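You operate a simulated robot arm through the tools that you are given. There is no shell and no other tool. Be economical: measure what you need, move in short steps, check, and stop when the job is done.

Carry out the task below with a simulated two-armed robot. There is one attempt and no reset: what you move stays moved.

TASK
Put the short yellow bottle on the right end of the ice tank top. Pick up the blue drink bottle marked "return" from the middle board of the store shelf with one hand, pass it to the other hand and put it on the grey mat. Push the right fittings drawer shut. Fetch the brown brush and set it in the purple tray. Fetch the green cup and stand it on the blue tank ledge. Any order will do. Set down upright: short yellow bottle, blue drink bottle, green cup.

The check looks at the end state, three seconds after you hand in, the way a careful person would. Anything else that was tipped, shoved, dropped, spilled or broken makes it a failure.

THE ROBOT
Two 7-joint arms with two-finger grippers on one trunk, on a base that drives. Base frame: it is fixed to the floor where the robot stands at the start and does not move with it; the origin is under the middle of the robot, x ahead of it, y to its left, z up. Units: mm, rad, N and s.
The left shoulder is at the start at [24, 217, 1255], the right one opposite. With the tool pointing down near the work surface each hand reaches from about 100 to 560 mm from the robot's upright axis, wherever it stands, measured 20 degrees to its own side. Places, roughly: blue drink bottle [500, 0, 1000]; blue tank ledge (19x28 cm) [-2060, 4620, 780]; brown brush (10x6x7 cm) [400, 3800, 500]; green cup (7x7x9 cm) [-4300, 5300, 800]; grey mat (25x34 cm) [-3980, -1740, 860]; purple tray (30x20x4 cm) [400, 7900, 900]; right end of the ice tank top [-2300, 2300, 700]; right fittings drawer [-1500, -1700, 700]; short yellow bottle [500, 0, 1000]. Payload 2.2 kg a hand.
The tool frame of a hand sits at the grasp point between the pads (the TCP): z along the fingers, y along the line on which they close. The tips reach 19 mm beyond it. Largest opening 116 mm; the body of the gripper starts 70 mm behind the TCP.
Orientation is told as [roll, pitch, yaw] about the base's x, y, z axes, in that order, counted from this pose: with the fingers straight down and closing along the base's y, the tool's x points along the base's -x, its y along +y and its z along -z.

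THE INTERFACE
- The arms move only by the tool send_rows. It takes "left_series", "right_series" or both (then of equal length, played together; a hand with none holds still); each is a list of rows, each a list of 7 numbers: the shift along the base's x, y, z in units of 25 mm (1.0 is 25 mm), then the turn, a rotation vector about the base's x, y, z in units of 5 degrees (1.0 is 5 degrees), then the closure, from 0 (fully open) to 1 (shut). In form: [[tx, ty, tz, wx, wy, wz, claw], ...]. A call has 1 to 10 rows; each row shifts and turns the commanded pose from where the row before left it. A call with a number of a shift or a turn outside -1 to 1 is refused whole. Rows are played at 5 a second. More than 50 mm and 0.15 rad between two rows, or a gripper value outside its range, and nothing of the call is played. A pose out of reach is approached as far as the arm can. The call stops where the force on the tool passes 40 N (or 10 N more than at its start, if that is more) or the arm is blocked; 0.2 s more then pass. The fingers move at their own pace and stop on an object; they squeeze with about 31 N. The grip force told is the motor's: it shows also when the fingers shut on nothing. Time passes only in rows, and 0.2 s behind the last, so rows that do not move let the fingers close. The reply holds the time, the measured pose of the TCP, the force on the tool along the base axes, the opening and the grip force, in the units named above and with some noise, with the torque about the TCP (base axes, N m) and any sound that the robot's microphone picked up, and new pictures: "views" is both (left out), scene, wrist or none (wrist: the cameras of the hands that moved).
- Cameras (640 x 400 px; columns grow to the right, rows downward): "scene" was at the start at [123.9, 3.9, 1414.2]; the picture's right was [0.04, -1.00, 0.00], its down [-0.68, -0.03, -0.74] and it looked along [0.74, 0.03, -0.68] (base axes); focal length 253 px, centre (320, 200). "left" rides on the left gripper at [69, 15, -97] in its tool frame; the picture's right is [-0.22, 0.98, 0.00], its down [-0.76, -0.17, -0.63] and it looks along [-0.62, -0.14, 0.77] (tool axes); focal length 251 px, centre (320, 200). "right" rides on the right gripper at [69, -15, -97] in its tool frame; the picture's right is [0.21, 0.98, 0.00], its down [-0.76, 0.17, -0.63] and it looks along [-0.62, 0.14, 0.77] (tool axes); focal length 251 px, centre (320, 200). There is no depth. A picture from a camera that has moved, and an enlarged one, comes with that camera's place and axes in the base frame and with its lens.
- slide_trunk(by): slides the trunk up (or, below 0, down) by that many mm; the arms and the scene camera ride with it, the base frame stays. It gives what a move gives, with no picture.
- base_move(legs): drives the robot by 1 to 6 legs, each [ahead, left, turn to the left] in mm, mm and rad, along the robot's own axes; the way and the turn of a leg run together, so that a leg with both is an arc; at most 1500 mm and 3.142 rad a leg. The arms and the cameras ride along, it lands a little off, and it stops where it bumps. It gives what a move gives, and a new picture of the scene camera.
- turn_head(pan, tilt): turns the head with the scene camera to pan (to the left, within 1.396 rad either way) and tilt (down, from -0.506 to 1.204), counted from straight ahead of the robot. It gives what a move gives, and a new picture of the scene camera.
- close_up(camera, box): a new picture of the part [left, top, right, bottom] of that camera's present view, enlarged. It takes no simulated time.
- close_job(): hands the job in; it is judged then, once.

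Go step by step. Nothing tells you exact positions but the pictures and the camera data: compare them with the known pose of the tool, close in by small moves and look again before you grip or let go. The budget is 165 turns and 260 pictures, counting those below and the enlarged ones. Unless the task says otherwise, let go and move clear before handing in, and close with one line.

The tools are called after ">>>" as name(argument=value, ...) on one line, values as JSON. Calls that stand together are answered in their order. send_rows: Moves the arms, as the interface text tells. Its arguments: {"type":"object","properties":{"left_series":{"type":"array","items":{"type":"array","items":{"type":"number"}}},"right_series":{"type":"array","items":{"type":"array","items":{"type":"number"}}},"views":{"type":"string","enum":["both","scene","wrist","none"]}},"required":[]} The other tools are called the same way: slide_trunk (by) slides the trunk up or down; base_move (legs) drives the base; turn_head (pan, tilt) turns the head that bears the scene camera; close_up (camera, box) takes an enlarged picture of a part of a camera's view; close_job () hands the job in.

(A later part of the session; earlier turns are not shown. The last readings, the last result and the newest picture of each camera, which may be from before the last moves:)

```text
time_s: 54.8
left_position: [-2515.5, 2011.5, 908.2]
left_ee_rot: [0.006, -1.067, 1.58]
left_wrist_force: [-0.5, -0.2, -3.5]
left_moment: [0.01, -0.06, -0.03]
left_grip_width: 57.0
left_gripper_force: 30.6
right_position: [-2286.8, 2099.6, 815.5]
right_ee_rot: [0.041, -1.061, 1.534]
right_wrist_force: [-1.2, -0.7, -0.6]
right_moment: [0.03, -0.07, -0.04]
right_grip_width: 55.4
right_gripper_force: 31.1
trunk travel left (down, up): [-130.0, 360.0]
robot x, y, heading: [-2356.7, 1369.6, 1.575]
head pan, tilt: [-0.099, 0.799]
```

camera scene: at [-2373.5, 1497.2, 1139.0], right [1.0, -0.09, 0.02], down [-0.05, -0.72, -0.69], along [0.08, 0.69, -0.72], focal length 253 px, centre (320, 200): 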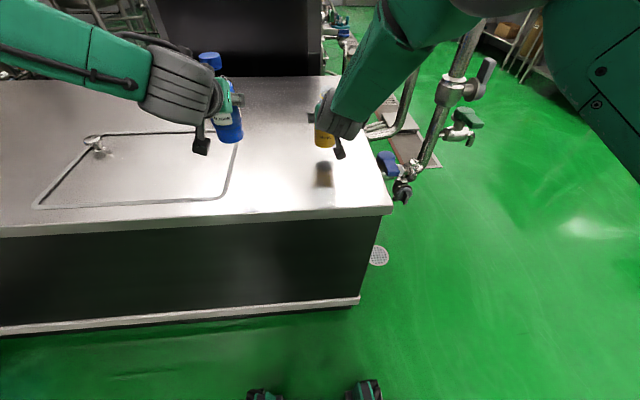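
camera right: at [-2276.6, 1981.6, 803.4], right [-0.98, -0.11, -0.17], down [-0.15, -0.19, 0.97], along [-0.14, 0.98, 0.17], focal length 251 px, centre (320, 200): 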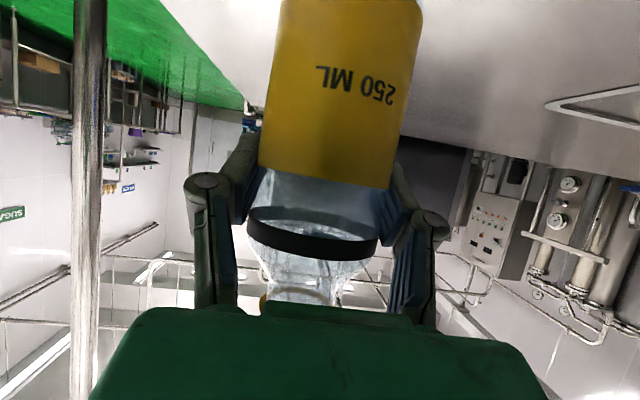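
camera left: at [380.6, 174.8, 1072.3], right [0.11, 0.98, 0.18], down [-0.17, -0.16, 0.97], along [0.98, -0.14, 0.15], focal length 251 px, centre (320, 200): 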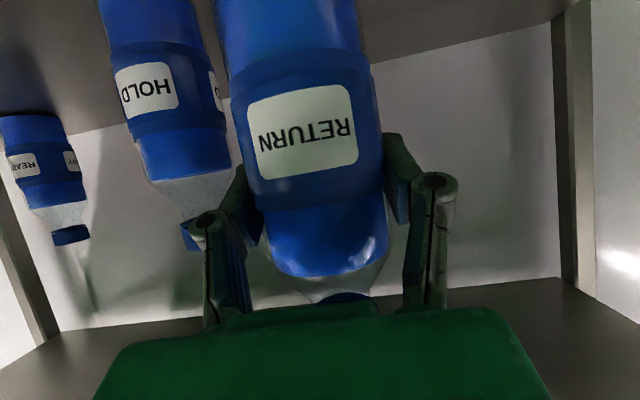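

The sway has died out. I lower the yellow bottle most of the way, with a small tilt correction.

>>> send_rows(right_series=[[0, 0, -0.45, -0.22, -0.29, 0, 1], [0, 0, -0.45, 0, 0, 0, 1], [0, 0, -0.4, 0, 0, 0, 1], [0, 0, -0.3, 0, 0, 0, 1], [0, 0, 0, 0, 0, 0, 1]])

>>> close_up(camera="scene", box=[260, 60, 420, 220])

```text
time_s: 56.0
left_position: [-2505.6, 2011.2, 910.0]
left_ee_rot: [0.025, -1.071, 1.562]
left_wrist_force: [0.2, 0.3, -3.4]
left_moment: [0.01, 0.04, 0.06]
left_grip_width: 57.0
left_gripper_force: 31.0
right_position: [-2277.8, 2100.8, 779.6]
right_ee_rot: [0.009, -1.049, 1.56]
right_wrist_force: [-5.5, 3.4, 20.3]
right_moment: [-0.23, 0.27, -0.11]
right_grip_width: 55.8
right_gripper_force: 31.5
trunk travel left (down, up): [-130.0, 360.0]
robot x, y, heading: [-2354.4, 1374.1, 1.571]
head pan, tilt: [-0.099, 0.799]
camera scene: at [-2350.6, 1494.6, 1139.7], right [1.0, -0.09, 0.0], down [-0.07, -0.72, -0.7], along [0.07, 0.69, -0.72], focal length 253 px, centre (320, 200)
camera right: at [-2261.3, 1983.2, 767.7], right [-0.98, -0.1, -0.18], down [-0.16, -0.17, 0.97], along [-0.13, 0.98, 0.15], focal length 251 px, centre (320, 200)
```

scene: 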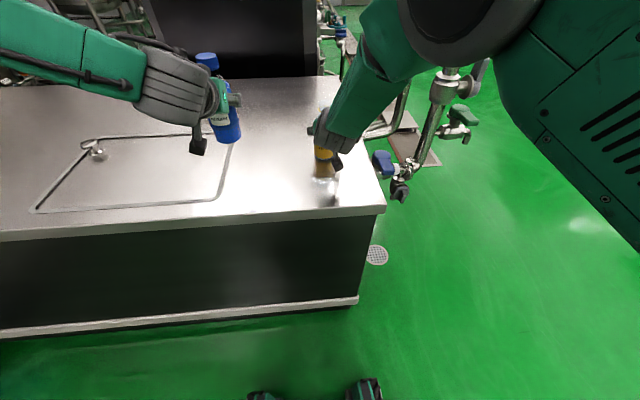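
right: 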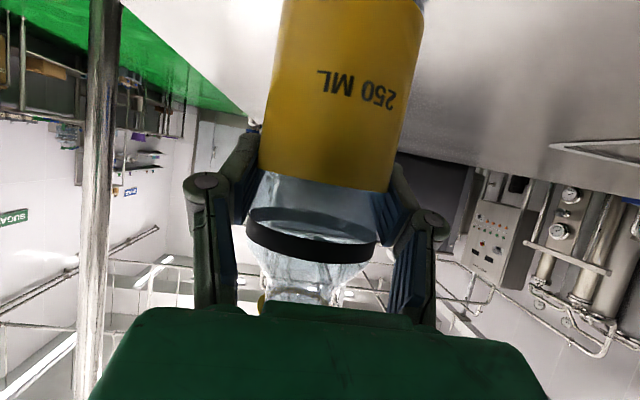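

```text
2.50 times, centred on (340, 140) of scene
camera zoom: at [-2350.6, 1494.6, 1139.7], right [1.0, -0.09, 0.0], down [-0.07, -0.72, -0.7], along [0.07, 0.69, -0.72], focal length 633 px, centre (270, 350)
```

zoom: 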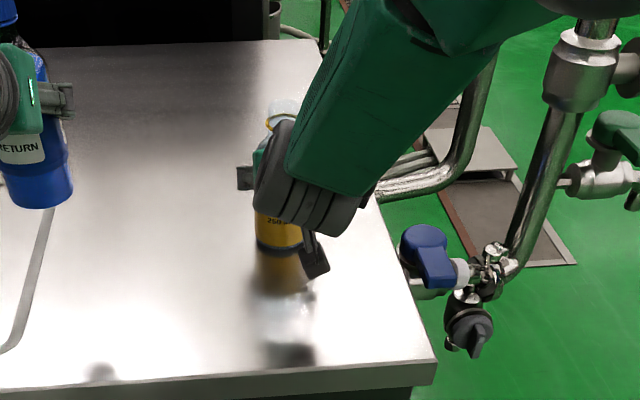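

The bottle has touched down (20 N up). I ease up a little and then open.

>>> send_rows(right_series=[[0, 0, 0.15, 0, 0, 0, 1], [0, 0, 0, 0, 0, 0, 1], [0, 0, 0, 0, 0, 0, 1]], views="wrist")

```text
time_s: 56.8
left_position: [-2506.6, 2010.2, 910.9]
left_ee_rot: [0.021, -1.07, 1.565]
left_wrist_force: [0.2, -0.1, -2.9]
left_moment: [0.0, 0.03, 0.0]
left_grip_width: 57.1
left_gripper_force: 31.1
right_position: [-2276.8, 2100.1, 778.3]
right_ee_rot: [0.005, -1.043, 1.562]
right_wrist_force: [-0.8, 5.5, 19.1]
right_moment: [-0.09, 0.01, 0.0]
right_grip_width: 55.3
right_gripper_force: 30.8
trunk travel left (down, up): [-130.0, 360.0]
robot x, y, heading: [-2354.4, 1371.9, 1.574]
head pan, tilt: [-0.099, 0.799]
camera right: at [-2260.9, 1982.3, 767.8], right [-0.98, -0.1, -0.18], down [-0.16, -0.16, 0.97], along [-0.13, 0.98, 0.14], focal length 251 px, centre (320, 200)
```

right: 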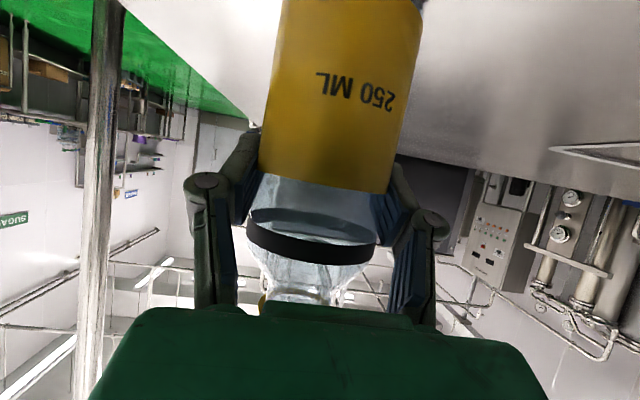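

>>> send_rows(right_series=[[0, 0, 0.3, 0, 0, 0, 1], [0, 0, 0, 0, 0, 0, 1], [0, 0, 0, 0, 0, 0, 1]], views="none")

```text
time_s: 57.6
left_position: [-2507.0, 2012.6, 907.9]
left_ee_rot: [0.021, -1.068, 1.568]
left_wrist_force: [-0.1, -0.6, -3.9]
left_moment: [0.02, 0.0, 0.0]
left_grip_width: 57.0
left_gripper_force: 31.1
right_position: [-2275.7, 2100.0, 781.9]
right_ee_rot: [0.012, -1.035, 1.556]
right_wrist_force: [-0.4, -0.7, -0.7]
right_moment: [-0.02, 0.03, -0.01]
right_grip_width: 55.3
right_gripper_force: 30.8
trunk travel left (down, up): [-130.0, 360.0]
robot x, y, heading: [-2356.6, 1376.0, 1.573]
head pan, tilt: [-0.099, 0.799]
```

>>> send_rows(right_series=[[0, 0, -0.12, 0, 0, 0, 1], [0, 0, 0, 0, 0, 0, 1], [0, 0, 0, 0, 0, 0, 0.2], [0, 0, 0, 0, 0, 0, 0.2], [0, 0, 0, 0, 0, 0, 0.1]])

```text
time_s: 58.8
left_position: [-2508.1, 2011.9, 909.2]
left_ee_rot: [0.02, -1.071, 1.567]
left_wrist_force: [-0.4, -0.5, -3.5]
left_moment: [0.02, 0.0, 0.04]
left_grip_width: 57.0
left_gripper_force: 31.1
right_position: [-2277.7, 2099.9, 782.9]
right_ee_rot: [0.013, -1.043, 1.553]
right_wrist_force: [0.4, -1.0, -1.0]
right_moment: [-0.01, 0.01, 0.01]
right_grip_width: 104.3
right_gripper_force: 0.1
trunk travel left (down, up): [-130.0, 360.0]
robot x, y, heading: [-2355.0, 1373.1, 1.577]
head pan, tilt: [-0.099, 0.799]
camera scene: at [-2352.2, 1497.7, 1139.0], right [1.0, -0.09, 0.0], down [-0.07, -0.72, -0.69], along [0.07, 0.69, -0.72], focal length 253 px, centre (320, 200)
camera right: at [-2260.8, 1983.2, 773.1], right [-0.98, -0.1, -0.18], down [-0.16, -0.16, 0.97], along [-0.13, 0.98, 0.14], focal length 251 px, centre (320, 200)
```

scene: 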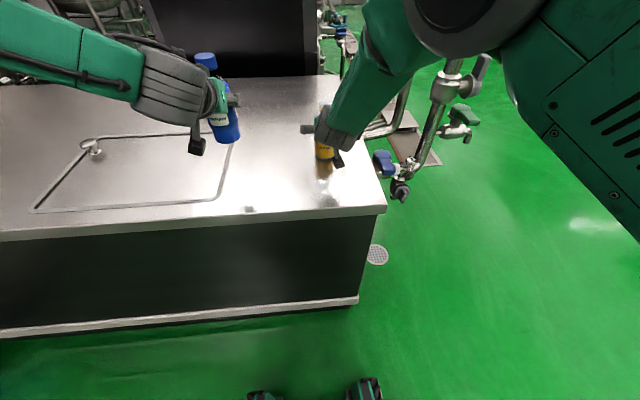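
right: 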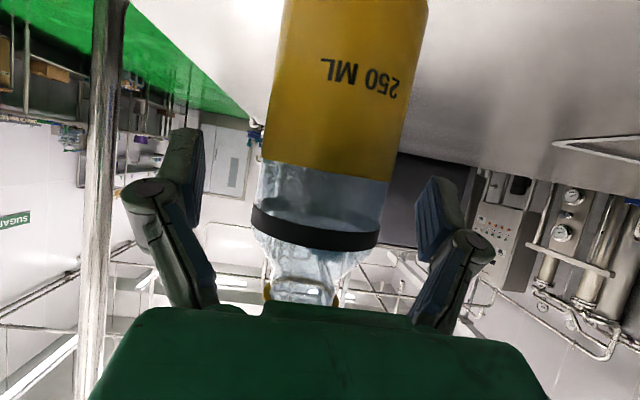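

It stands. I pull the right hand straight back, then back the base away.

>>> send_rows(right_series=[[0, -0.6, 0, 0, 0, 0, 0.1], [0, -0.8, 0, 0, 0, 0, 0.1], [0, -0.8, 0, 0, 0, 0, 0.1], [0, -0.8, 0, 0, 0, 0, 0.1], [0, -0.8, 0, 0, 0, 0, 0.1]], views="none")

>>> base_move(legs=[[-500, 0, 0]])

>>> slide_trunk(by=270)

```text
time_s: 60.2
left_position: [-2507.8, 2007.5, 910.3]
left_ee_rot: [0.022, -1.07, 1.568]
left_wrist_force: [-0.1, -0.1, -2.9]
left_moment: [0.01, -0.04, 0.0]
left_grip_width: 57.1
left_gripper_force: 31.1
right_position: [-2261.0, 1997.2, 756.1]
right_ee_rot: [0.032, -0.995, 1.505]
right_wrist_force: [0.0, 0.9, -0.7]
right_moment: [-0.01, 0.02, 0.0]
right_grip_width: 104.6
right_gripper_force: 0.0
trunk travel left (down, up): [-130.0, 360.0]
robot x, y, heading: [-2355.6, 1374.4, 1.575]
head pan, tilt: [-0.099, 0.799]
stopped in row 5 (right hand): the arm was blocked; the commanded pose is now the measured one
```

```text
time_s: 63.2
left_position: [-2505.1, 1513.4, 909.8]
left_ee_rot: [0.02, -1.071, 1.567]
left_wrist_force: [-1.0, -0.2, -3.4]
left_moment: [0.0, 0.0, 0.0]
left_grip_width: 57.1
left_gripper_force: 30.7
right_position: [-2258.3, 1505.2, 760.7]
right_ee_rot: [0.034, -0.999, 1.505]
right_wrist_force: [-0.4, 0.1, 0.0]
right_moment: [-0.03, -0.03, -0.03]
right_grip_width: 104.1
right_gripper_force: 0.0
trunk travel left (down, up): [-130.0, 360.0]
robot x, y, heading: [-2353.2, 875.3, 1.576]
head pan, tilt: [-0.099, 0.799]
camera scene: at [-2349.4, 1002.4, 1139.1], right [1.0, -0.09, 0.0], down [-0.07, -0.72, -0.69], along [0.07, 0.69, -0.72], focal length 253 px, centre (320, 200)
```

scene: 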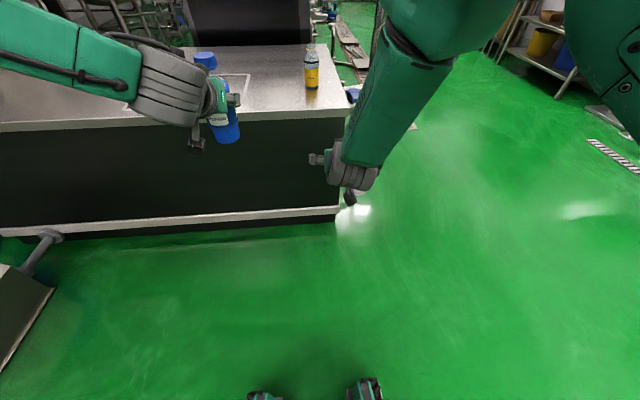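

```text
time_s: 65.9
left_position: [-2506.1, 1511.7, 1184.1]
left_ee_rot: [0.021, -1.074, 1.566]
left_wrist_force: [-0.1, -0.1, -4.2]
left_moment: [0.01, -0.01, 0.02]
left_grip_width: 57.1
left_gripper_force: 31.1
right_position: [-2258.4, 1503.7, 1032.3]
right_ee_rot: [0.04, -1.0, 1.496]
right_wrist_force: [0.6, 0.0, 0.3]
right_moment: [-0.02, 0.02, 0.02]
right_grip_width: 104.4
right_gripper_force: 0.0
trunk travel left (down, up): [-400.0, 90.0]
robot x, y, heading: [-2357.6, 879.0, 1.58]
head pan, tilt: [-0.099, 0.799]
```

The yellow bottle stands well on the right end. Now for the handover in the open: the left hand turns 45° inward and the right hand turns 45° inward, ready to take the cap/neck.

>>> send_rows(left_series=[[0.4, -0.3, -0.5, 0, 0, -0.9, 1], [0.4, -0.3, -0.5, 0, 0, -0.9, 1], [0.4, -0.3, -0.5, 0, 0, -0.9, 1], [0.4, -0.3, -0.5, 0, 0, -0.9, 1], [0.4, -0.3, -0.5, 0, 0, -0.9, 1], [0.4, -0.3, -0.5, 0, 0, -0.9, 1], [0.4, -0.3, -0.5, 0, 0, -0.9, 1], [0.4, -0.3, -0.5, 0, 0, -0.9, 1], [0.4, -0.3, -0.5, 0, 0, -0.9, 1], [0.4, -0.3, -0.5, 0, 0, -0.9, 1]], right_series=[[0.6, -0.6, 0.5, 0, 0, 0.9, 0.1], [0.6, -0.6, 0.5, 0, 0, 0.9, 0.1], [0.6, -0.6, 0.5, 0, 0, 0.9, 0.1], [0.6, -0.6, 0.5, 0, 0, 0.9, 0.1], [0.5, -0.6, 0.5, 0, 0, 0.9, 0.1], [0.5, -0.6, 0.5, 0, 0, 0.9, 0.1], [0.5, -0.6, 0.5, 0, 0, 0.9, 0.1], [0.5, -0.6, 0.5, 0, 0, 0.9, 0.1], [0.5, -0.6, 0.5, 0, 0, 0.9, 0.1], [0.5, -0.6, 0.5, 0, 0, 0.9, 0.1]])

```text
time_s: 68.1
left_position: [-2401.3, 1434.9, 1059.6]
left_ee_rot: [0.03, -1.076, 0.774]
left_wrist_force: [0.7, 0.1, -4.2]
left_moment: [-0.01, 0.02, 0.03]
left_grip_width: 57.0
left_gripper_force: 31.1
right_position: [-2118.2, 1351.6, 1157.1]
right_ee_rot: [0.04, -1.004, 2.285]
right_wrist_force: [-0.6, -1.1, -0.1]
right_moment: [0.05, 0.02, 0.03]
right_grip_width: 104.8
right_gripper_force: 0.0
trunk travel left (down, up): [-400.0, 90.0]
robot x, y, heading: [-2351.1, 878.2, 1.577]
head pan, tilt: [-0.099, 0.799]
camera scene: at [-2344.3, 1001.9, 1409.2], right [1.0, -0.09, 0.0], down [-0.07, -0.72, -0.69], along [0.06, 0.69, -0.72], focal length 253 px, centre (320, 200)
camera right: at [-2026.2, 1275.2, 1150.7], right [-0.64, -0.75, -0.16], down [-0.02, -0.19, 0.98], along [-0.77, 0.63, 0.11], focal length 251 px, centre (320, 200)
camera left: at [-2496.5, 1359.5, 1044.1], right [-0.63, 0.75, 0.2], down [-0.01, -0.27, 0.96], along [0.78, 0.6, 0.17], focal length 251 px, centre (320, 200)
```

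scene: 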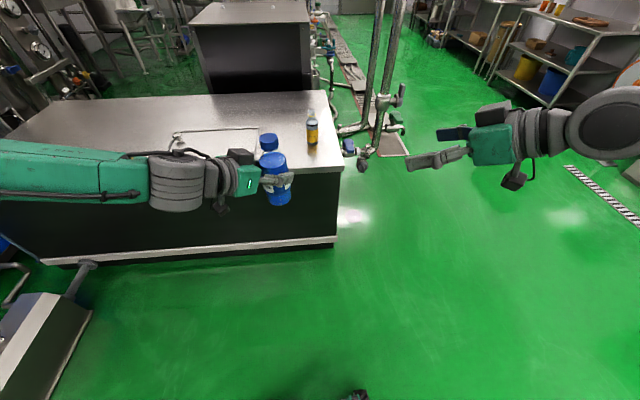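
right: 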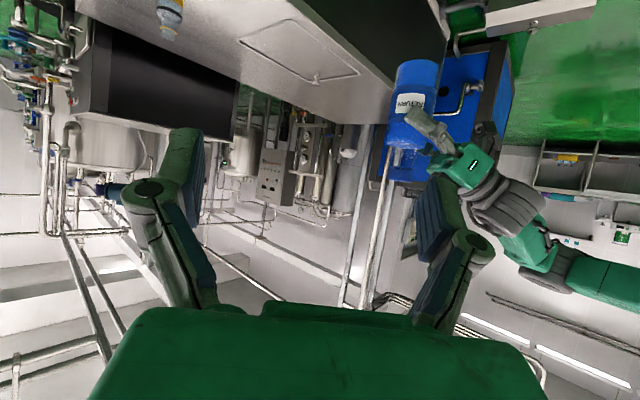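
left: 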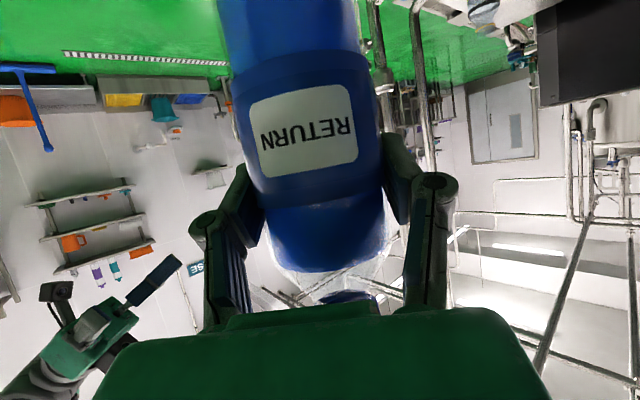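

The pose works well. I look closely at the cap from the right hand to fix its height.

>>> close_up(camera="right", box=[340, 40, 500, 200])

>>> close_up(camera="scene", box=[200, 110, 340, 230])

```text
2.50 times, centred on (420, 120) of right
camera zoom: at [-2026.2, 1275.2, 1150.7], right [-0.64, -0.75, -0.16], down [-0.02, -0.19, 0.98], along [-0.77, 0.63, 0.11], focal length 629 px, centre (70, 400)
```

zoom: 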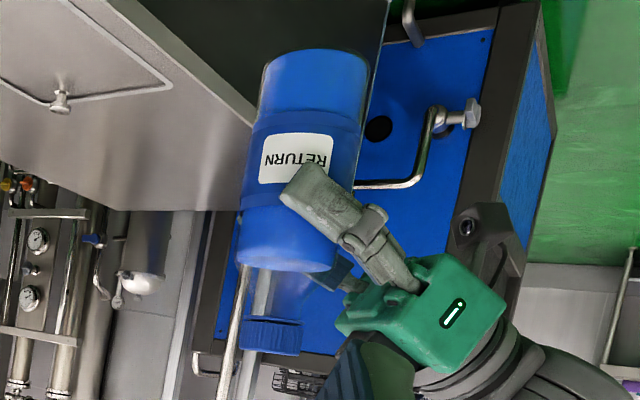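

```text
3.33 times, centred on (270, 170) of scene
camera zoom: at [-2344.3, 1001.9, 1409.2], right [1.0, -0.09, 0.0], down [-0.07, -0.72, -0.69], along [0.06, 0.69, -0.72], focal length 844 px, centre (487, 300)
```

zoom: 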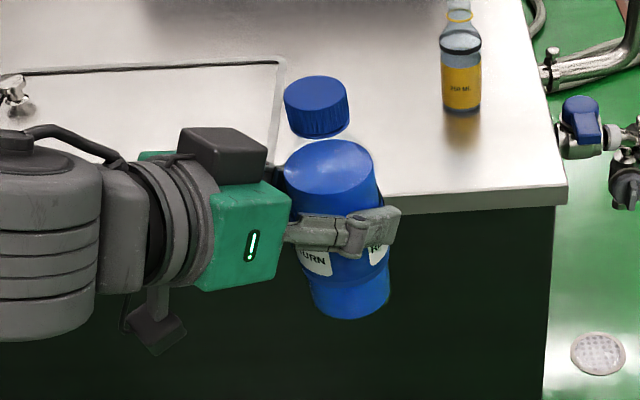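

The cap centre is at about (-2404, 1435, 1132). I bring the right hand, half closed, to a standoff 100 mm back along its finger direction.

>>> send_rows(right_series=[[-0.92, 0.08, 0.1, 0, 0, 0, 0.45], [-0.92, 0.08, 0.1, 0, 0, 0, 0.45], [-0.92, 0.08, 0.1, 0, 0, 0, 0.45], [-0.92, 0.08, 0.1, 0, 0, 0, 0.45], [-0.92, 0.08, 0.1, 0, 0, 0, 0.45], [-0.92, 0.08, 0.1, 0, 0, 0, 0.45], [-0.92, 0.08, 0.1, 0, 0, 0, 0.45], [-0.92, 0.08, 0.1, 0, 0, 0, 0.45], [-0.92, 0.08, 0.1, 0, 0, 0, 0.45]])

```text
time_s: 70.1
left_position: [-2405.5, 1434.3, 1058.8]
left_ee_rot: [0.018, -1.077, 0.783]
left_wrist_force: [0.1, -0.5, -2.9]
left_moment: [0.03, -0.02, 0.01]
left_grip_width: 56.8
left_gripper_force: 30.8
right_position: [-2332.3, 1369.8, 1181.8]
right_ee_rot: [0.037, -0.999, 2.286]
right_wrist_force: [-0.3, 0.5, -0.3]
right_moment: [0.05, -0.01, 0.0]
right_grip_width: 63.8
right_gripper_force: 0.1
trunk travel left (down, up): [-400.0, 90.0]
robot x, y, heading: [-2357.2, 878.7, 1.575]
head pan, tilt: [-0.099, 0.799]
camera scene: at [-2351.1, 1003.5, 1409.1], right [1.0, -0.09, 0.0], down [-0.07, -0.72, -0.69], along [0.07, 0.69, -0.72], focal length 253 px, centre (320, 200)
camera right: at [-2239.2, 1293.6, 1174.2], right [-0.64, -0.75, -0.16], down [-0.02, -0.19, 0.98], along [-0.77, 0.63, 0.1], focal length 251 px, centre (320, 200)
```

scene: 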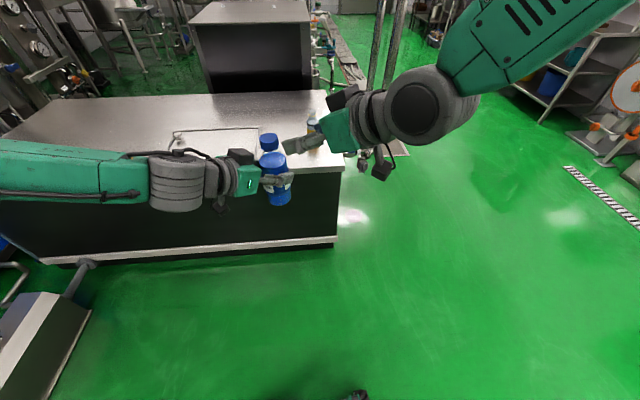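
right: 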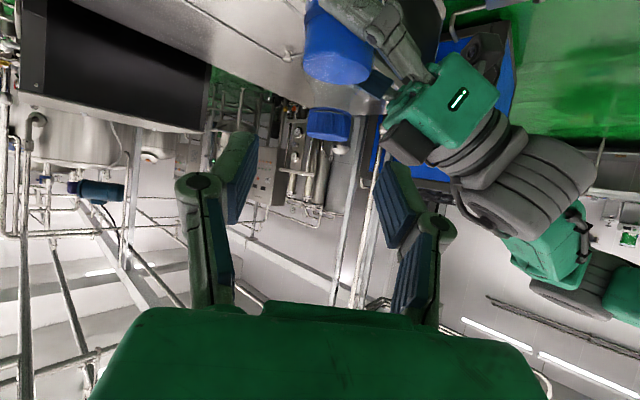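

The rays agree well on the cap at (-2405, 1434, 1131). I advance along the finger direction most of the way.

>>> send_rows(right_series=[[-0.58, 0.52, -0.42, 0, 0, 0, 0.45], [-0.58, 0.52, -0.42, 0, 0, 0, 0.45], [-0.58, 0.52, -0.42, 0, 0, 0, 0.45], [-0.58, 0.52, -0.42, 0, 0, 0, 0.45]])

>>> close_up(camera="scene", box=[200, 100, 360, 220])

```text
time_s: 71.1
left_position: [-2407.4, 1436.5, 1059.0]
left_ee_rot: [0.018, -1.078, 0.784]
left_wrist_force: [-0.3, 0.2, -4.1]
left_moment: [-0.02, -0.03, 0.03]
left_grip_width: 56.9
left_gripper_force: 31.6
right_position: [-2388.7, 1425.4, 1136.2]
right_ee_rot: [0.039, -0.999, 2.285]
right_wrist_force: [0.2, 0.6, 0.3]
right_moment: [-0.02, 0.01, -0.01]
right_grip_width: 63.4
right_gripper_force: 0.0
trunk travel left (down, up): [-400.0, 90.0]
robot x, y, heading: [-2356.1, 878.9, 1.572]
head pan, tilt: [-0.099, 0.799]
camera scene: at [-2351.2, 1005.4, 1408.9], right [1.0, -0.09, 0.0], down [-0.07, -0.72, -0.69], along [0.07, 0.69, -0.72], focal length 253 px, centre (320, 200)
camera right: at [-2296.4, 1348.1, 1130.8], right [-0.64, -0.75, -0.16], down [-0.02, -0.19, 0.98], along [-0.77, 0.63, 0.1], focal length 251 px, centre (320, 200)
```

scene: 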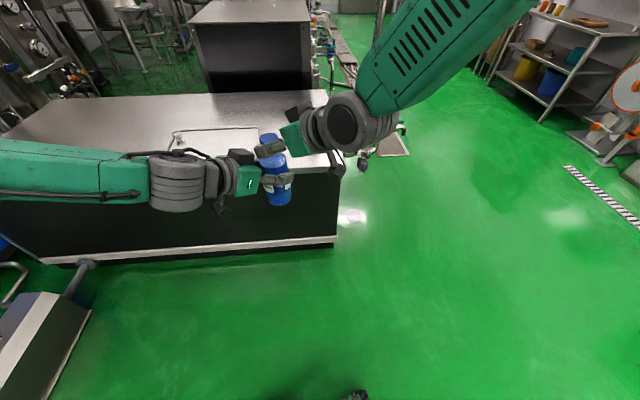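
right: 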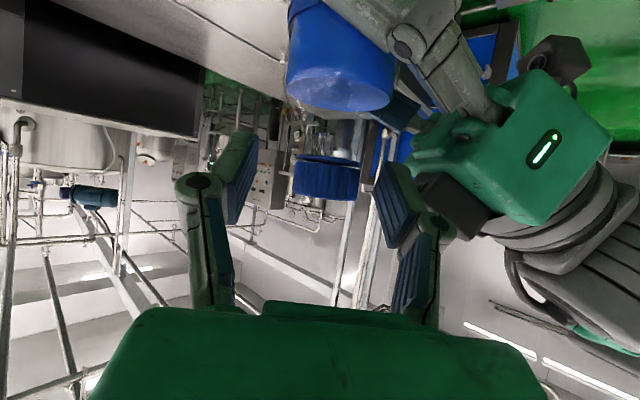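

```text
3.33 times, centred on (280, 160) of scene
camera zoom: at [-2351.2, 1005.4, 1408.9], right [1.0, -0.09, 0.0], down [-0.07, -0.72, -0.69], along [0.07, 0.69, -0.72], focal length 844 px, centre (453, 333)
```

zoom: 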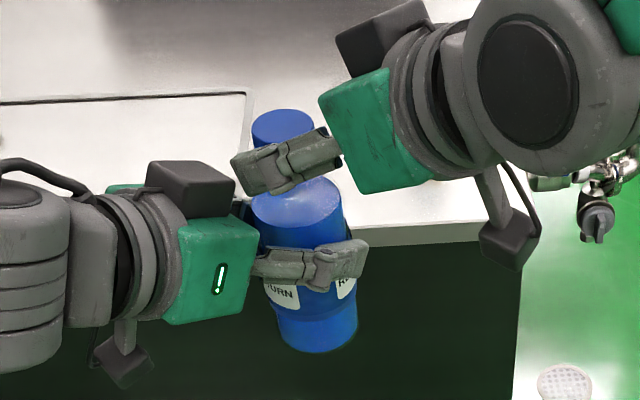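

Nearly there; I take the last 20 mm and close the right hand on the cap.

>>> send_rows(right_series=[[-0.37, 0.22, -0.12, 0, 0, 0, 0.45], [-0.37, 0.22, -0.12, 0, 0, 0, 0.45], [0, 0, 0, 0, 0, 0, 0.6], [0, 0, 0, 0, 0, 0, 1], [0, 0, 0, 0, 0, 0, 1], [0, 0, 0, 0, 0, 0, 1]])

>>> close_up(camera="scene", box=[200, 100, 360, 220])

```text
time_s: 72.5
left_position: [-2405.5, 1433.6, 1060.5]
left_ee_rot: [0.02, -1.077, 0.782]
left_wrist_force: [0.6, 1.1, -3.5]
left_moment: [-0.03, 0.0, 0.1]
left_grip_width: 57.1
left_gripper_force: 30.6
right_position: [-2407.5, 1434.9, 1131.5]
right_ee_rot: [0.038, -0.999, 2.285]
right_wrist_force: [-0.5, -0.6, 0.5]
right_moment: [-0.04, 0.1, -0.08]
right_grip_width: 29.9
right_gripper_force: 30.7
trunk travel left (down, up): [-400.0, 90.0]
robot x, y, heading: [-2351.7, 876.7, 1.575]
head pan, tilt: [-0.099, 0.799]
camera scene: at [-2350.2, 1003.9, 1409.1], right [1.0, -0.09, 0.0], down [-0.07, -0.72, -0.69], along [0.07, 0.69, -0.72], focal length 253 px, centre (320, 200)
camera right: at [-2313.6, 1358.0, 1125.7], right [-0.64, -0.75, -0.16], down [-0.02, -0.19, 0.98], along [-0.77, 0.63, 0.11], focal length 251 px, centre (320, 200)
```

scene: 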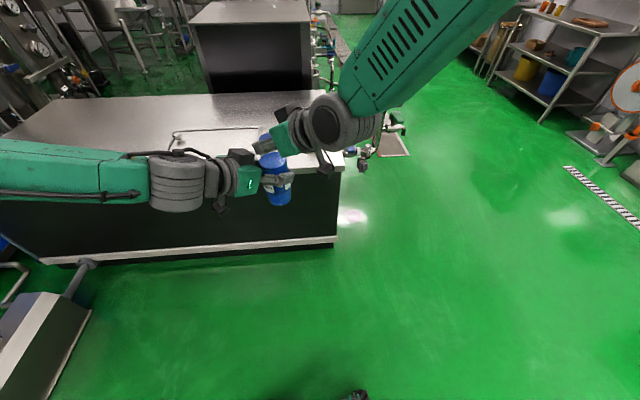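
right: 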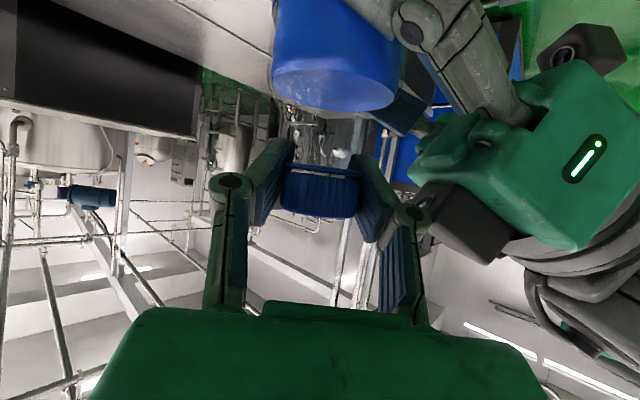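

```text
3.33 times, centred on (280, 160) of scene
camera zoom: at [-2350.2, 1003.9, 1409.1], right [1.0, -0.09, 0.0], down [-0.07, -0.72, -0.69], along [0.07, 0.69, -0.72], focal length 844 px, centre (453, 333)
```

zoom: 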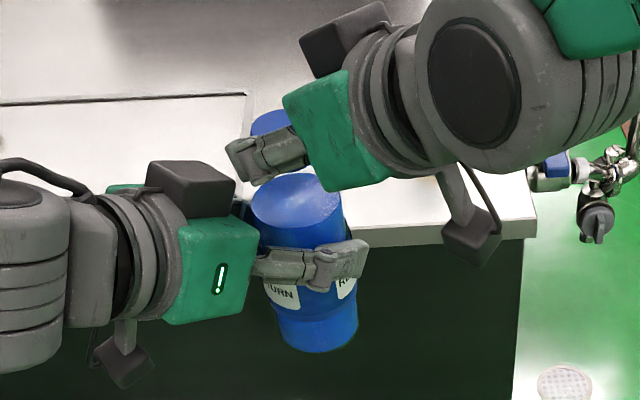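

The right hand holds the cap (30 mm, 31 N). I open the left hand and check that the bottle stays.

>>> send_rows(left_series=[[0, 0, 0, 0, 0, 0, 0.25], [0, 0, 0, 0, 0, 0, 0.25], [0, 0, 0, 0, 0, 0, 0.25]], views="wrist")

```text
time_s: 73.3
left_position: [-2404.5, 1434.9, 1058.9]
left_ee_rot: [0.019, -1.075, 0.782]
left_wrist_force: [0.1, -0.2, -0.4]
left_moment: [0.02, 0.02, -0.04]
left_grip_width: 86.9
left_gripper_force: 0.0
right_position: [-2407.1, 1435.9, 1131.2]
right_ee_rot: [0.038, -1.0, 2.285]
right_wrist_force: [-0.4, -0.5, -0.3]
right_moment: [0.0, 0.02, -0.03]
right_grip_width: 29.9
right_gripper_force: 31.0
trunk travel left (down, up): [-400.0, 90.0]
robot x, y, heading: [-2351.8, 879.4, 1.577]
head pan, tilt: [-0.099, 0.799]
camera left: at [-2500.1, 1360.4, 1043.3], right [-0.63, 0.75, 0.2], down [-0.01, -0.26, 0.96], along [0.78, 0.6, 0.18], focal length 251 px, centre (320, 200)
```

left: 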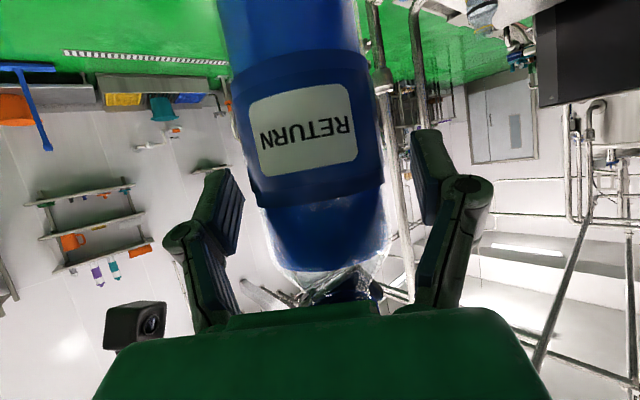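

The bottle stays put in the right hand. I withdraw the left hand horizontally.

>>> send_rows(left_series=[[-0.6, -0.6, 0, 0, 0, 0, 0.25], [-0.8, -0.7, 0, 0, 0, 0, 0.25], [-0.9, -0.7, 0, 0, 0, 0, 0.25], [-0.9, -0.7, 0, 0, 0, 0, 0.25], [-0.9, -0.6, 0, 0, 0, 0, 0.25]], views="scene")

```text
time_s: 74.5
left_position: [-2507.3, 1353.1, 1058.5]
left_ee_rot: [0.019, -1.079, 0.781]
left_wrist_force: [0.2, 0.9, 0.0]
left_moment: [0.04, 0.0, -0.02]
left_grip_width: 87.0
left_gripper_force: 0.1
right_position: [-2406.7, 1433.4, 1131.9]
right_ee_rot: [0.035, -1.0, 2.286]
right_wrist_force: [0.4, -0.5, 0.7]
right_moment: [-0.01, -0.04, -0.03]
right_grip_width: 30.1
right_gripper_force: 30.5
trunk travel left (down, up): [-400.0, 90.0]
robot x, y, heading: [-2349.3, 878.0, 1.577]
head pan, tilt: [-0.099, 0.799]
camera scene: at [-2352.4, 1002.1, 1409.2], right [1.0, -0.09, 0.0], down [-0.07, -0.72, -0.7], along [0.07, 0.69, -0.72], focal length 253 px, centre (320, 200)
```

scene: 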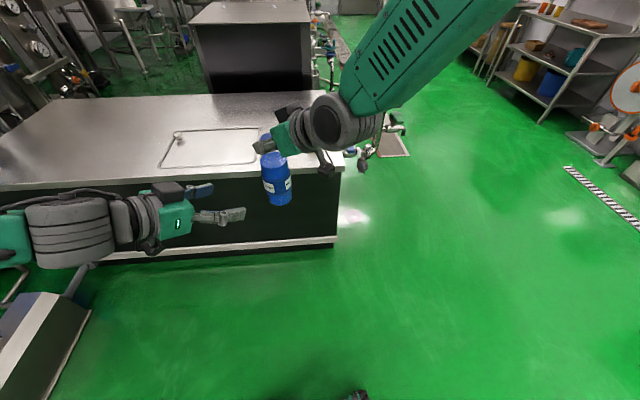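

The handover is done. I turn to face the far bench (-y side) and look before driving there.

>>> base_move(legs=[[0, 0, -3.14], [700, 0, 0]])

>>> turn_head(pan=-0.7, tilt=0.4)

>>> turn_head(pan=0.5, tilt=0.4)

```text
time_s: 85.7
left_position: [-2186.1, -296.6, 1058.3]
left_ee_rot: [0.02, -1.077, -2.352]
left_wrist_force: [-0.7, 0.5, -0.3]
left_moment: [0.0, -0.02, -0.02]
left_grip_width: 87.0
left_gripper_force: 0.1
right_position: [-2285.9, -378.6, 1131.6]
right_ee_rot: [0.035, -1.0, -0.848]
right_wrist_force: [0.5, 0.0, -0.1]
right_moment: [0.01, 0.0, 0.0]
right_grip_width: 30.0
right_gripper_force: 31.0
trunk travel left (down, up): [-400.0, 90.0]
robot x, y, heading: [-2345.0, 179.0, -1.555]
head pan, tilt: [-0.099, 0.799]
camera scene: at [-2348.8, 52.3, 1409.2], right [-1.0, 0.09, 0.0], down [0.06, 0.72, -0.69], along [-0.06, -0.69, -0.72], focal length 253 px, centre (320, 200)
```

scene: 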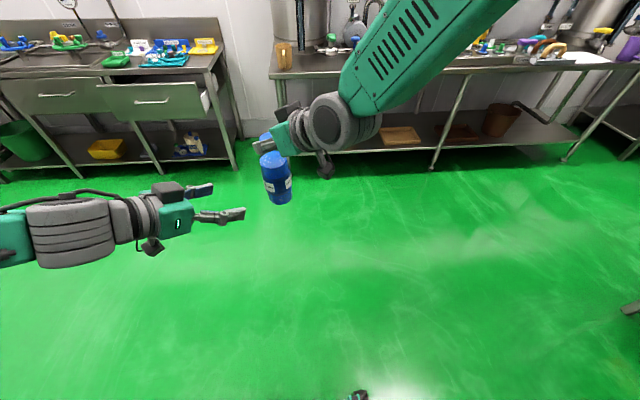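

```text
time_s: 86.7
left_position: [-2187.1, -293.9, 1059.5]
left_ee_rot: [0.028, -1.078, -2.356]
left_wrist_force: [0.3, 0.9, 1.5]
left_moment: [-0.03, -0.02, 0.03]
left_grip_width: 87.0
left_gripper_force: 0.0
right_position: [-2287.1, -375.7, 1133.0]
right_ee_rot: [0.036, -1.003, -0.846]
right_wrist_force: [-1.1, 0.1, -0.2]
right_moment: [0.03, -0.01, -0.04]
right_grip_width: 30.0
right_gripper_force: 31.2
trunk travel left (down, up): [-400.0, 90.0]
robot x, y, heading: [-2342.1, 177.4, -1.561]
head pan, tilt: [-0.7, 0.4]
camera scene: at [-2400.7, 60.5, 1444.3], right [-0.77, 0.63, 0.0], down [0.24, 0.31, -0.92], along [-0.58, -0.71, -0.39], focal length 253 px, centre (320, 200)
```

scene: 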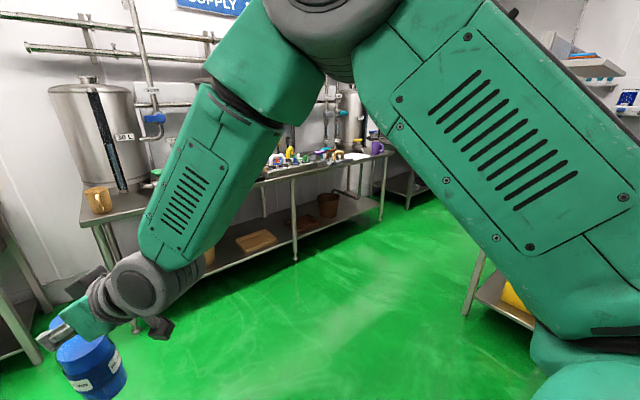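

```text
time_s: 88.1
left_position: [-2187.0, -294.0, 1059.1]
left_ee_rot: [0.027, -1.08, -2.356]
left_wrist_force: [0.3, 0.1, -0.4]
left_moment: [-0.01, -0.01, 0.04]
left_grip_width: 87.0
left_gripper_force: 0.1
right_position: [-2287.8, -375.4, 1132.9]
right_ee_rot: [0.036, -1.003, -0.845]
right_wrist_force: [-0.1, -1.3, -0.1]
right_moment: [-0.01, 0.0, -0.02]
right_grip_width: 30.3
right_gripper_force: 31.0
trunk travel left (down, up): [-400.0, 90.0]
robot x, y, heading: [-2344.5, 175.3, -1.555]
head pan, tilt: [0.499, 0.4]
camera scene: at [-2296.5, 51.5, 1444.1], right [-0.87, -0.49, 0.0], down [-0.19, 0.34, -0.92], along [0.45, -0.8, -0.39], focal length 253 px, centre (320, 200)
```

scene: 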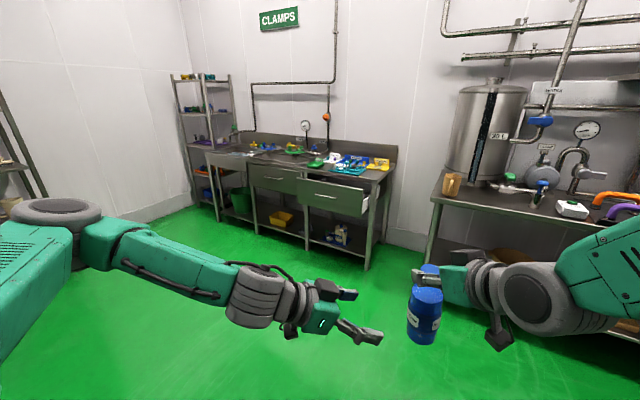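

The mat bench is the long one on the right with its front edge near y≈-1570. I drive along the aisle at y≈-900 to x≈-4000 and look.

>>> base_move(legs=[[1050, 0, -0.015], [0, -1200, 0]])

>>> turn_head(pan=-0.35, tilt=0.65)

```text
time_s: 99.4
left_position: [-3407.9, -1363.4, 1059.9]
left_ee_rot: [0.026, -1.079, -2.349]
left_wrist_force: [0.0, -0.4, 0.3]
left_moment: [-0.01, -0.03, 0.01]
left_grip_width: 86.8
left_gripper_force: 0.1
right_position: [-3508.3, -1445.4, 1132.5]
right_ee_rot: [0.037, -1.004, -0.839]
right_wrist_force: [-0.3, -0.7, -3.8]
right_moment: [-0.01, -0.01, -0.01]
right_grip_width: 29.4
right_gripper_force: 31.0
trunk travel left (down, up): [-400.0, 90.0]
robot x, y, heading: [-3563.9, -891.6, -1.553]
head pan, tilt: [0.499, 0.4]
camera scene: at [-3520.7, -1018.9, 1444.1], right [-0.87, -0.5, 0.0], down [-0.19, 0.34, -0.92], along [0.46, -0.8, -0.39], focal length 253 px, centre (320, 200)
```

scene: 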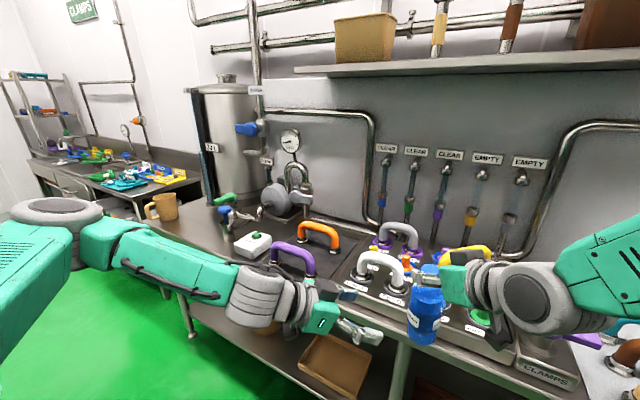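

```text
time_s: 100.5
left_position: [-3409.8, -1360.3, 1061.1]
left_ee_rot: [0.03, -1.08, -2.355]
left_wrist_force: [-0.5, 0.5, -0.2]
left_moment: [0.01, -0.02, 0.01]
left_grip_width: 86.8
left_gripper_force: 0.0
right_position: [-3508.2, -1442.5, 1135.4]
right_ee_rot: [0.033, -1.005, -0.837]
right_wrist_force: [0.5, 0.2, -3.6]
right_moment: [0.01, -0.03, -0.05]
right_grip_width: 29.4
right_gripper_force: 31.2
trunk travel left (down, up): [-400.0, 90.0]
robot x, y, heading: [-3570.0, -895.3, -1.55]
head pan, tilt: [-0.351, 0.649]
camera scene: at [-3594.0, -1020.7, 1421.8], right [-0.95, 0.32, 0.0], down [0.19, 0.58, -0.79], along [-0.26, -0.75, -0.61], focal length 253 px, centre (320, 200)
```

scene: 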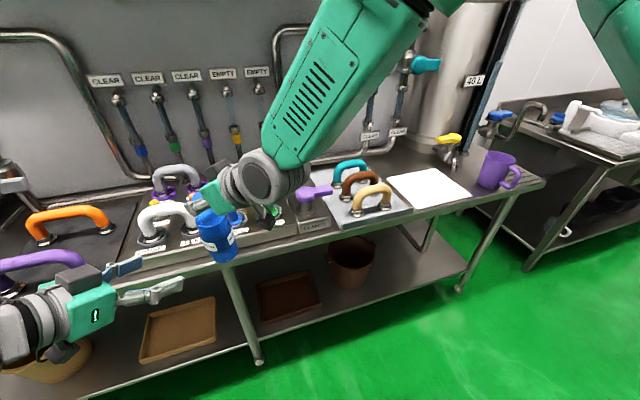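

I see a pale rectangle at the bench's far end and a grey panel with handles; I zoom in to identify the grey mat.

>>> close_up(camera="scene", box=[290, 110, 560, 280])

```text
2.35 times, centred on (425, 195) of scene
camera zoom: at [-3594.0, -1020.7, 1421.8], right [-0.95, 0.32, 0.0], down [0.19, 0.58, -0.79], along [-0.26, -0.75, -0.61], focal length 596 px, centre (73, 212)
```

zoom: 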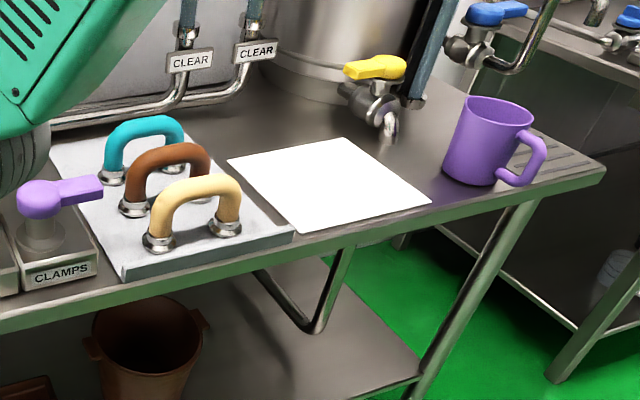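

The grey slab with the handles matches the stated size and place of the mat; the white sheet doesn't. I move closer for a clearer look at the free room on it.

>>> base_move(legs=[[0, -420, -0.02]])

>>> turn_head(pan=0.05, tilt=0.75)

>>> close_up(camera="scene", box=[200, 60, 460, 230])

```text
time_s: 103.2
left_position: [-3848.0, -1368.2, 1062.0]
left_ee_rot: [0.033, -1.081, -2.382]
left_wrist_force: [-0.7, 0.5, -1.2]
left_moment: [-0.01, 0.0, 0.0]
left_grip_width: 86.6
left_gripper_force: 0.2
right_position: [-3950.2, -1447.4, 1135.3]
right_ee_rot: [0.037, -1.006, -0.86]
right_wrist_force: [0.6, 0.7, -3.7]
right_moment: [0.02, -0.04, 0.01]
right_grip_width: 29.6
right_gripper_force: 30.8
trunk travel left (down, up): [-400.0, 90.0]
robot x, y, heading: [-3994.3, -898.9, -1.573]
head pan, tilt: [-0.351, 0.649]
camera scene: at [-4026.5, -1023.6, 1421.8], right [-0.94, 0.35, 0.0], down [0.21, 0.57, -0.79], along [-0.28, -0.74, -0.61], focal length 253 px, centre (320, 200)
```

scene: 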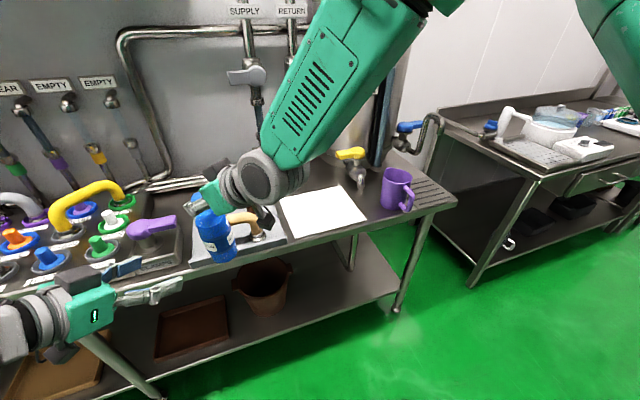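

```text
time_s: 104.0
left_position: [-3849.3, -1365.5, 1063.3]
left_ee_rot: [0.036, -1.081, -2.385]
left_wrist_force: [-0.4, -0.5, 0.3]
left_moment: [-0.01, -0.01, 0.02]
left_grip_width: 87.0
left_gripper_force: 0.1
right_position: [-3950.1, -1445.0, 1135.2]
right_ee_rot: [0.031, -1.008, -0.862]
right_wrist_force: [-0.4, 0.8, -2.9]
right_moment: [0.03, 0.0, 0.03]
right_grip_width: 29.7
right_gripper_force: 31.4
trunk travel left (down, up): [-400.0, 90.0]
robot x, y, heading: [-3994.6, -898.4, -1.579]
head pan, tilt: [0.051, 0.75]
camera scene: at [-3990.5, -1025.0, 1413.1], right [-1.0, -0.05, 0.0], down [-0.03, 0.68, -0.73], along [0.03, -0.73, -0.68], focal length 253 px, centre (320, 200)
```

scene: 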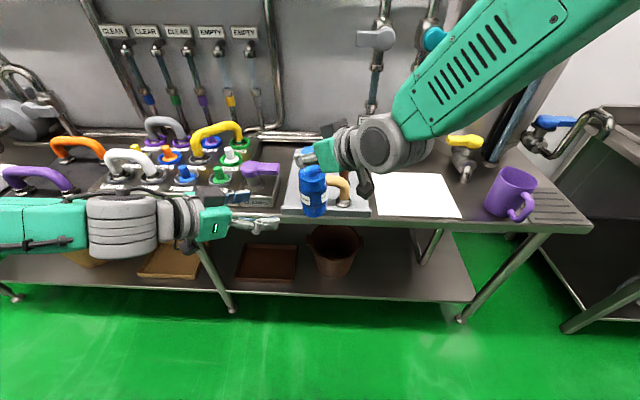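

```text
2.35 times, centred on (330, 145) of scene
camera zoom: at [-3990.5, -1025.0, 1413.1], right [-1.0, -0.05, 0.0], down [-0.03, 0.68, -0.73], along [0.03, -0.73, -0.68], focal length 596 px, centre (296, 329)
```

zoom: 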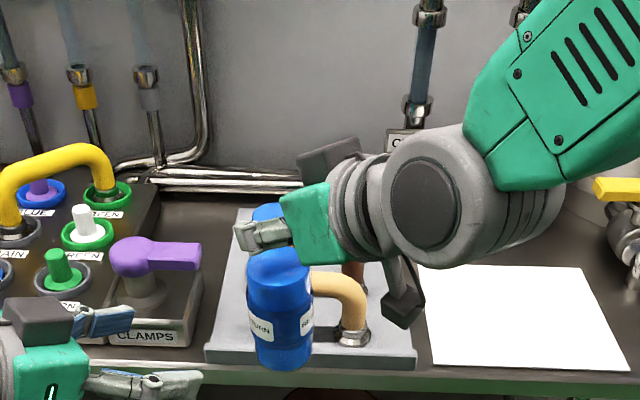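

Measured again, the slab is 26x34 cm at (-3985, -1735), which confirms it as the mat; the three handles stand on it. The free strip is at the back (y≈-1800..-1900). I use the wrist cameras to check that.

>>> close_up(camera="left", box=[0, 0, 640, 400])

>>> close_up(camera="right", box=[0, 0, 640, 400])

```text
1.00 times, centred on (320, 200) of left (not enlarged: the box is as wide or as high as the picture)
camera zoom: at [-3756.8, -1293.1, 1047.0], right [0.62, -0.76, 0.21], down [0.01, 0.27, 0.96], along [-0.78, -0.59, 0.18], focal length 251 px, centre (320, 200)
```

zoom: 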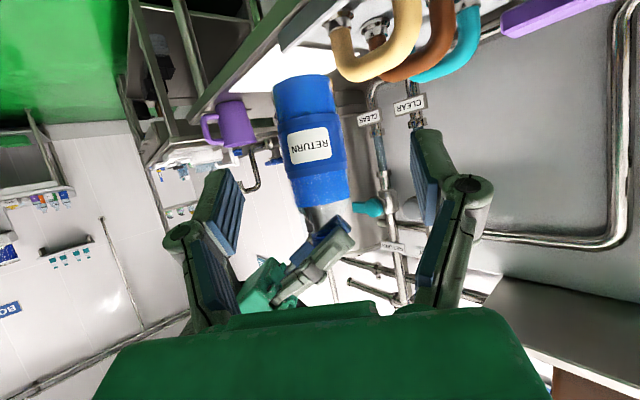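

```text
1.00 times, centred on (320, 200) of right (not enlarged: the box is as wide or as high as the picture)
camera zoom: at [-4039.6, -1366.0, 1129.6], right [0.65, 0.74, -0.17], down [0.02, 0.2, 0.98], along [0.76, -0.64, 0.11], focal length 251 px, centre (320, 200)
```

zoom: 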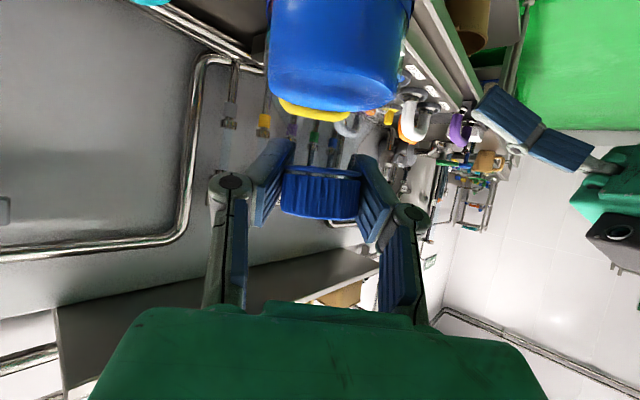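

The handle tops reach z≈966, so I raise the trunk for clearance and tuck the left hand back. Then I drive in so the bottle comes over the strip at the rear of the mat.

>>> slide_trunk(by=70)

>>> send_rows(left_series=[[0.3, 0.7, 0.6, 0, 0, 0, 0.25], [0.3, 0.7, 0.6, 0, 0, 0, 0.25], [0.3, 0.7, 0.6, 0, 0, 0, 0.25], [0.3, 0.7, 0.6, 0, 0, 0, 0.25]], views="none")

>>> base_move(legs=[[0, -30, 0.006], [310, 0, 0]])

```text
time_s: 105.1
left_position: [-3849.2, -1364.7, 1132.5]
left_ee_rot: [0.036, -1.081, -2.384]
left_wrist_force: [-0.3, -0.6, -0.2]
left_moment: [-0.01, 0.01, -0.01]
left_grip_width: 86.8
left_gripper_force: 0.1
right_position: [-3949.8, -1445.0, 1206.8]
right_ee_rot: [0.032, -1.006, -0.861]
right_wrist_force: [-0.8, 0.4, -3.3]
right_moment: [0.01, -0.03, 0.04]
right_grip_width: 29.4
right_gripper_force: 31.0
trunk travel left (down, up): [-470.0, 20.0]
robot x, y, heading: [-3993.1, -901.0, -1.576]
head pan, tilt: [0.051, 0.75]
```

```text
time_s: 106.1
left_position: [-3816.6, -1325.1, 1188.1]
left_ee_rot: [0.034, -1.082, -2.384]
left_wrist_force: [0.2, -0.2, -0.4]
left_moment: [0.03, -0.02, 0.02]
left_grip_width: 87.2
left_gripper_force: 0.1
left hand out of reach, approached as far as the arm can: row 3, 4
right_position: [-3950.2, -1443.5, 1207.0]
right_ee_rot: [0.032, -1.008, -0.858]
right_wrist_force: [0.6, 0.0, -3.2]
right_moment: [-0.01, -0.02, 0.01]
right_grip_width: 29.5
right_gripper_force: 30.5
trunk travel left (down, up): [-470.0, 20.0]
robot x, y, heading: [-3997.6, -899.5, -1.573]
head pan, tilt: [0.051, 0.75]
```

```text
time_s: 108.6
left_position: [-3870.2, -1630.2, 1191.5]
left_ee_rot: [0.065, -1.071, -2.407]
left_wrist_force: [-2.3, 0.2, 0.0]
left_moment: [-0.01, -0.13, 0.11]
left_grip_width: 87.1
left_gripper_force: 0.0
right_position: [-4001.4, -1749.9, 1207.4]
right_ee_rot: [0.056, -1.019, -0.877]
right_wrist_force: [-1.8, 0.0, -4.1]
right_moment: [0.0, -0.05, 0.11]
right_grip_width: 29.2
right_gripper_force: 30.7
trunk travel left (down, up): [-470.0, 20.0]
robot x, y, heading: [-4032.3, -1206.9, -1.564]
head pan, tilt: [0.051, 0.75]
camera scene: at [-4056.7, -1331.1, 1483.2], right [-1.0, -0.05, -0.02], down [-0.02, 0.68, -0.73], along [0.05, -0.73, -0.68], focal length 253 px, centre (320, 200)
```

scene: 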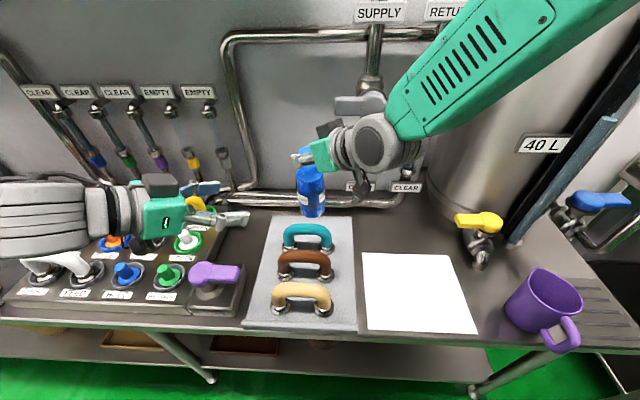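

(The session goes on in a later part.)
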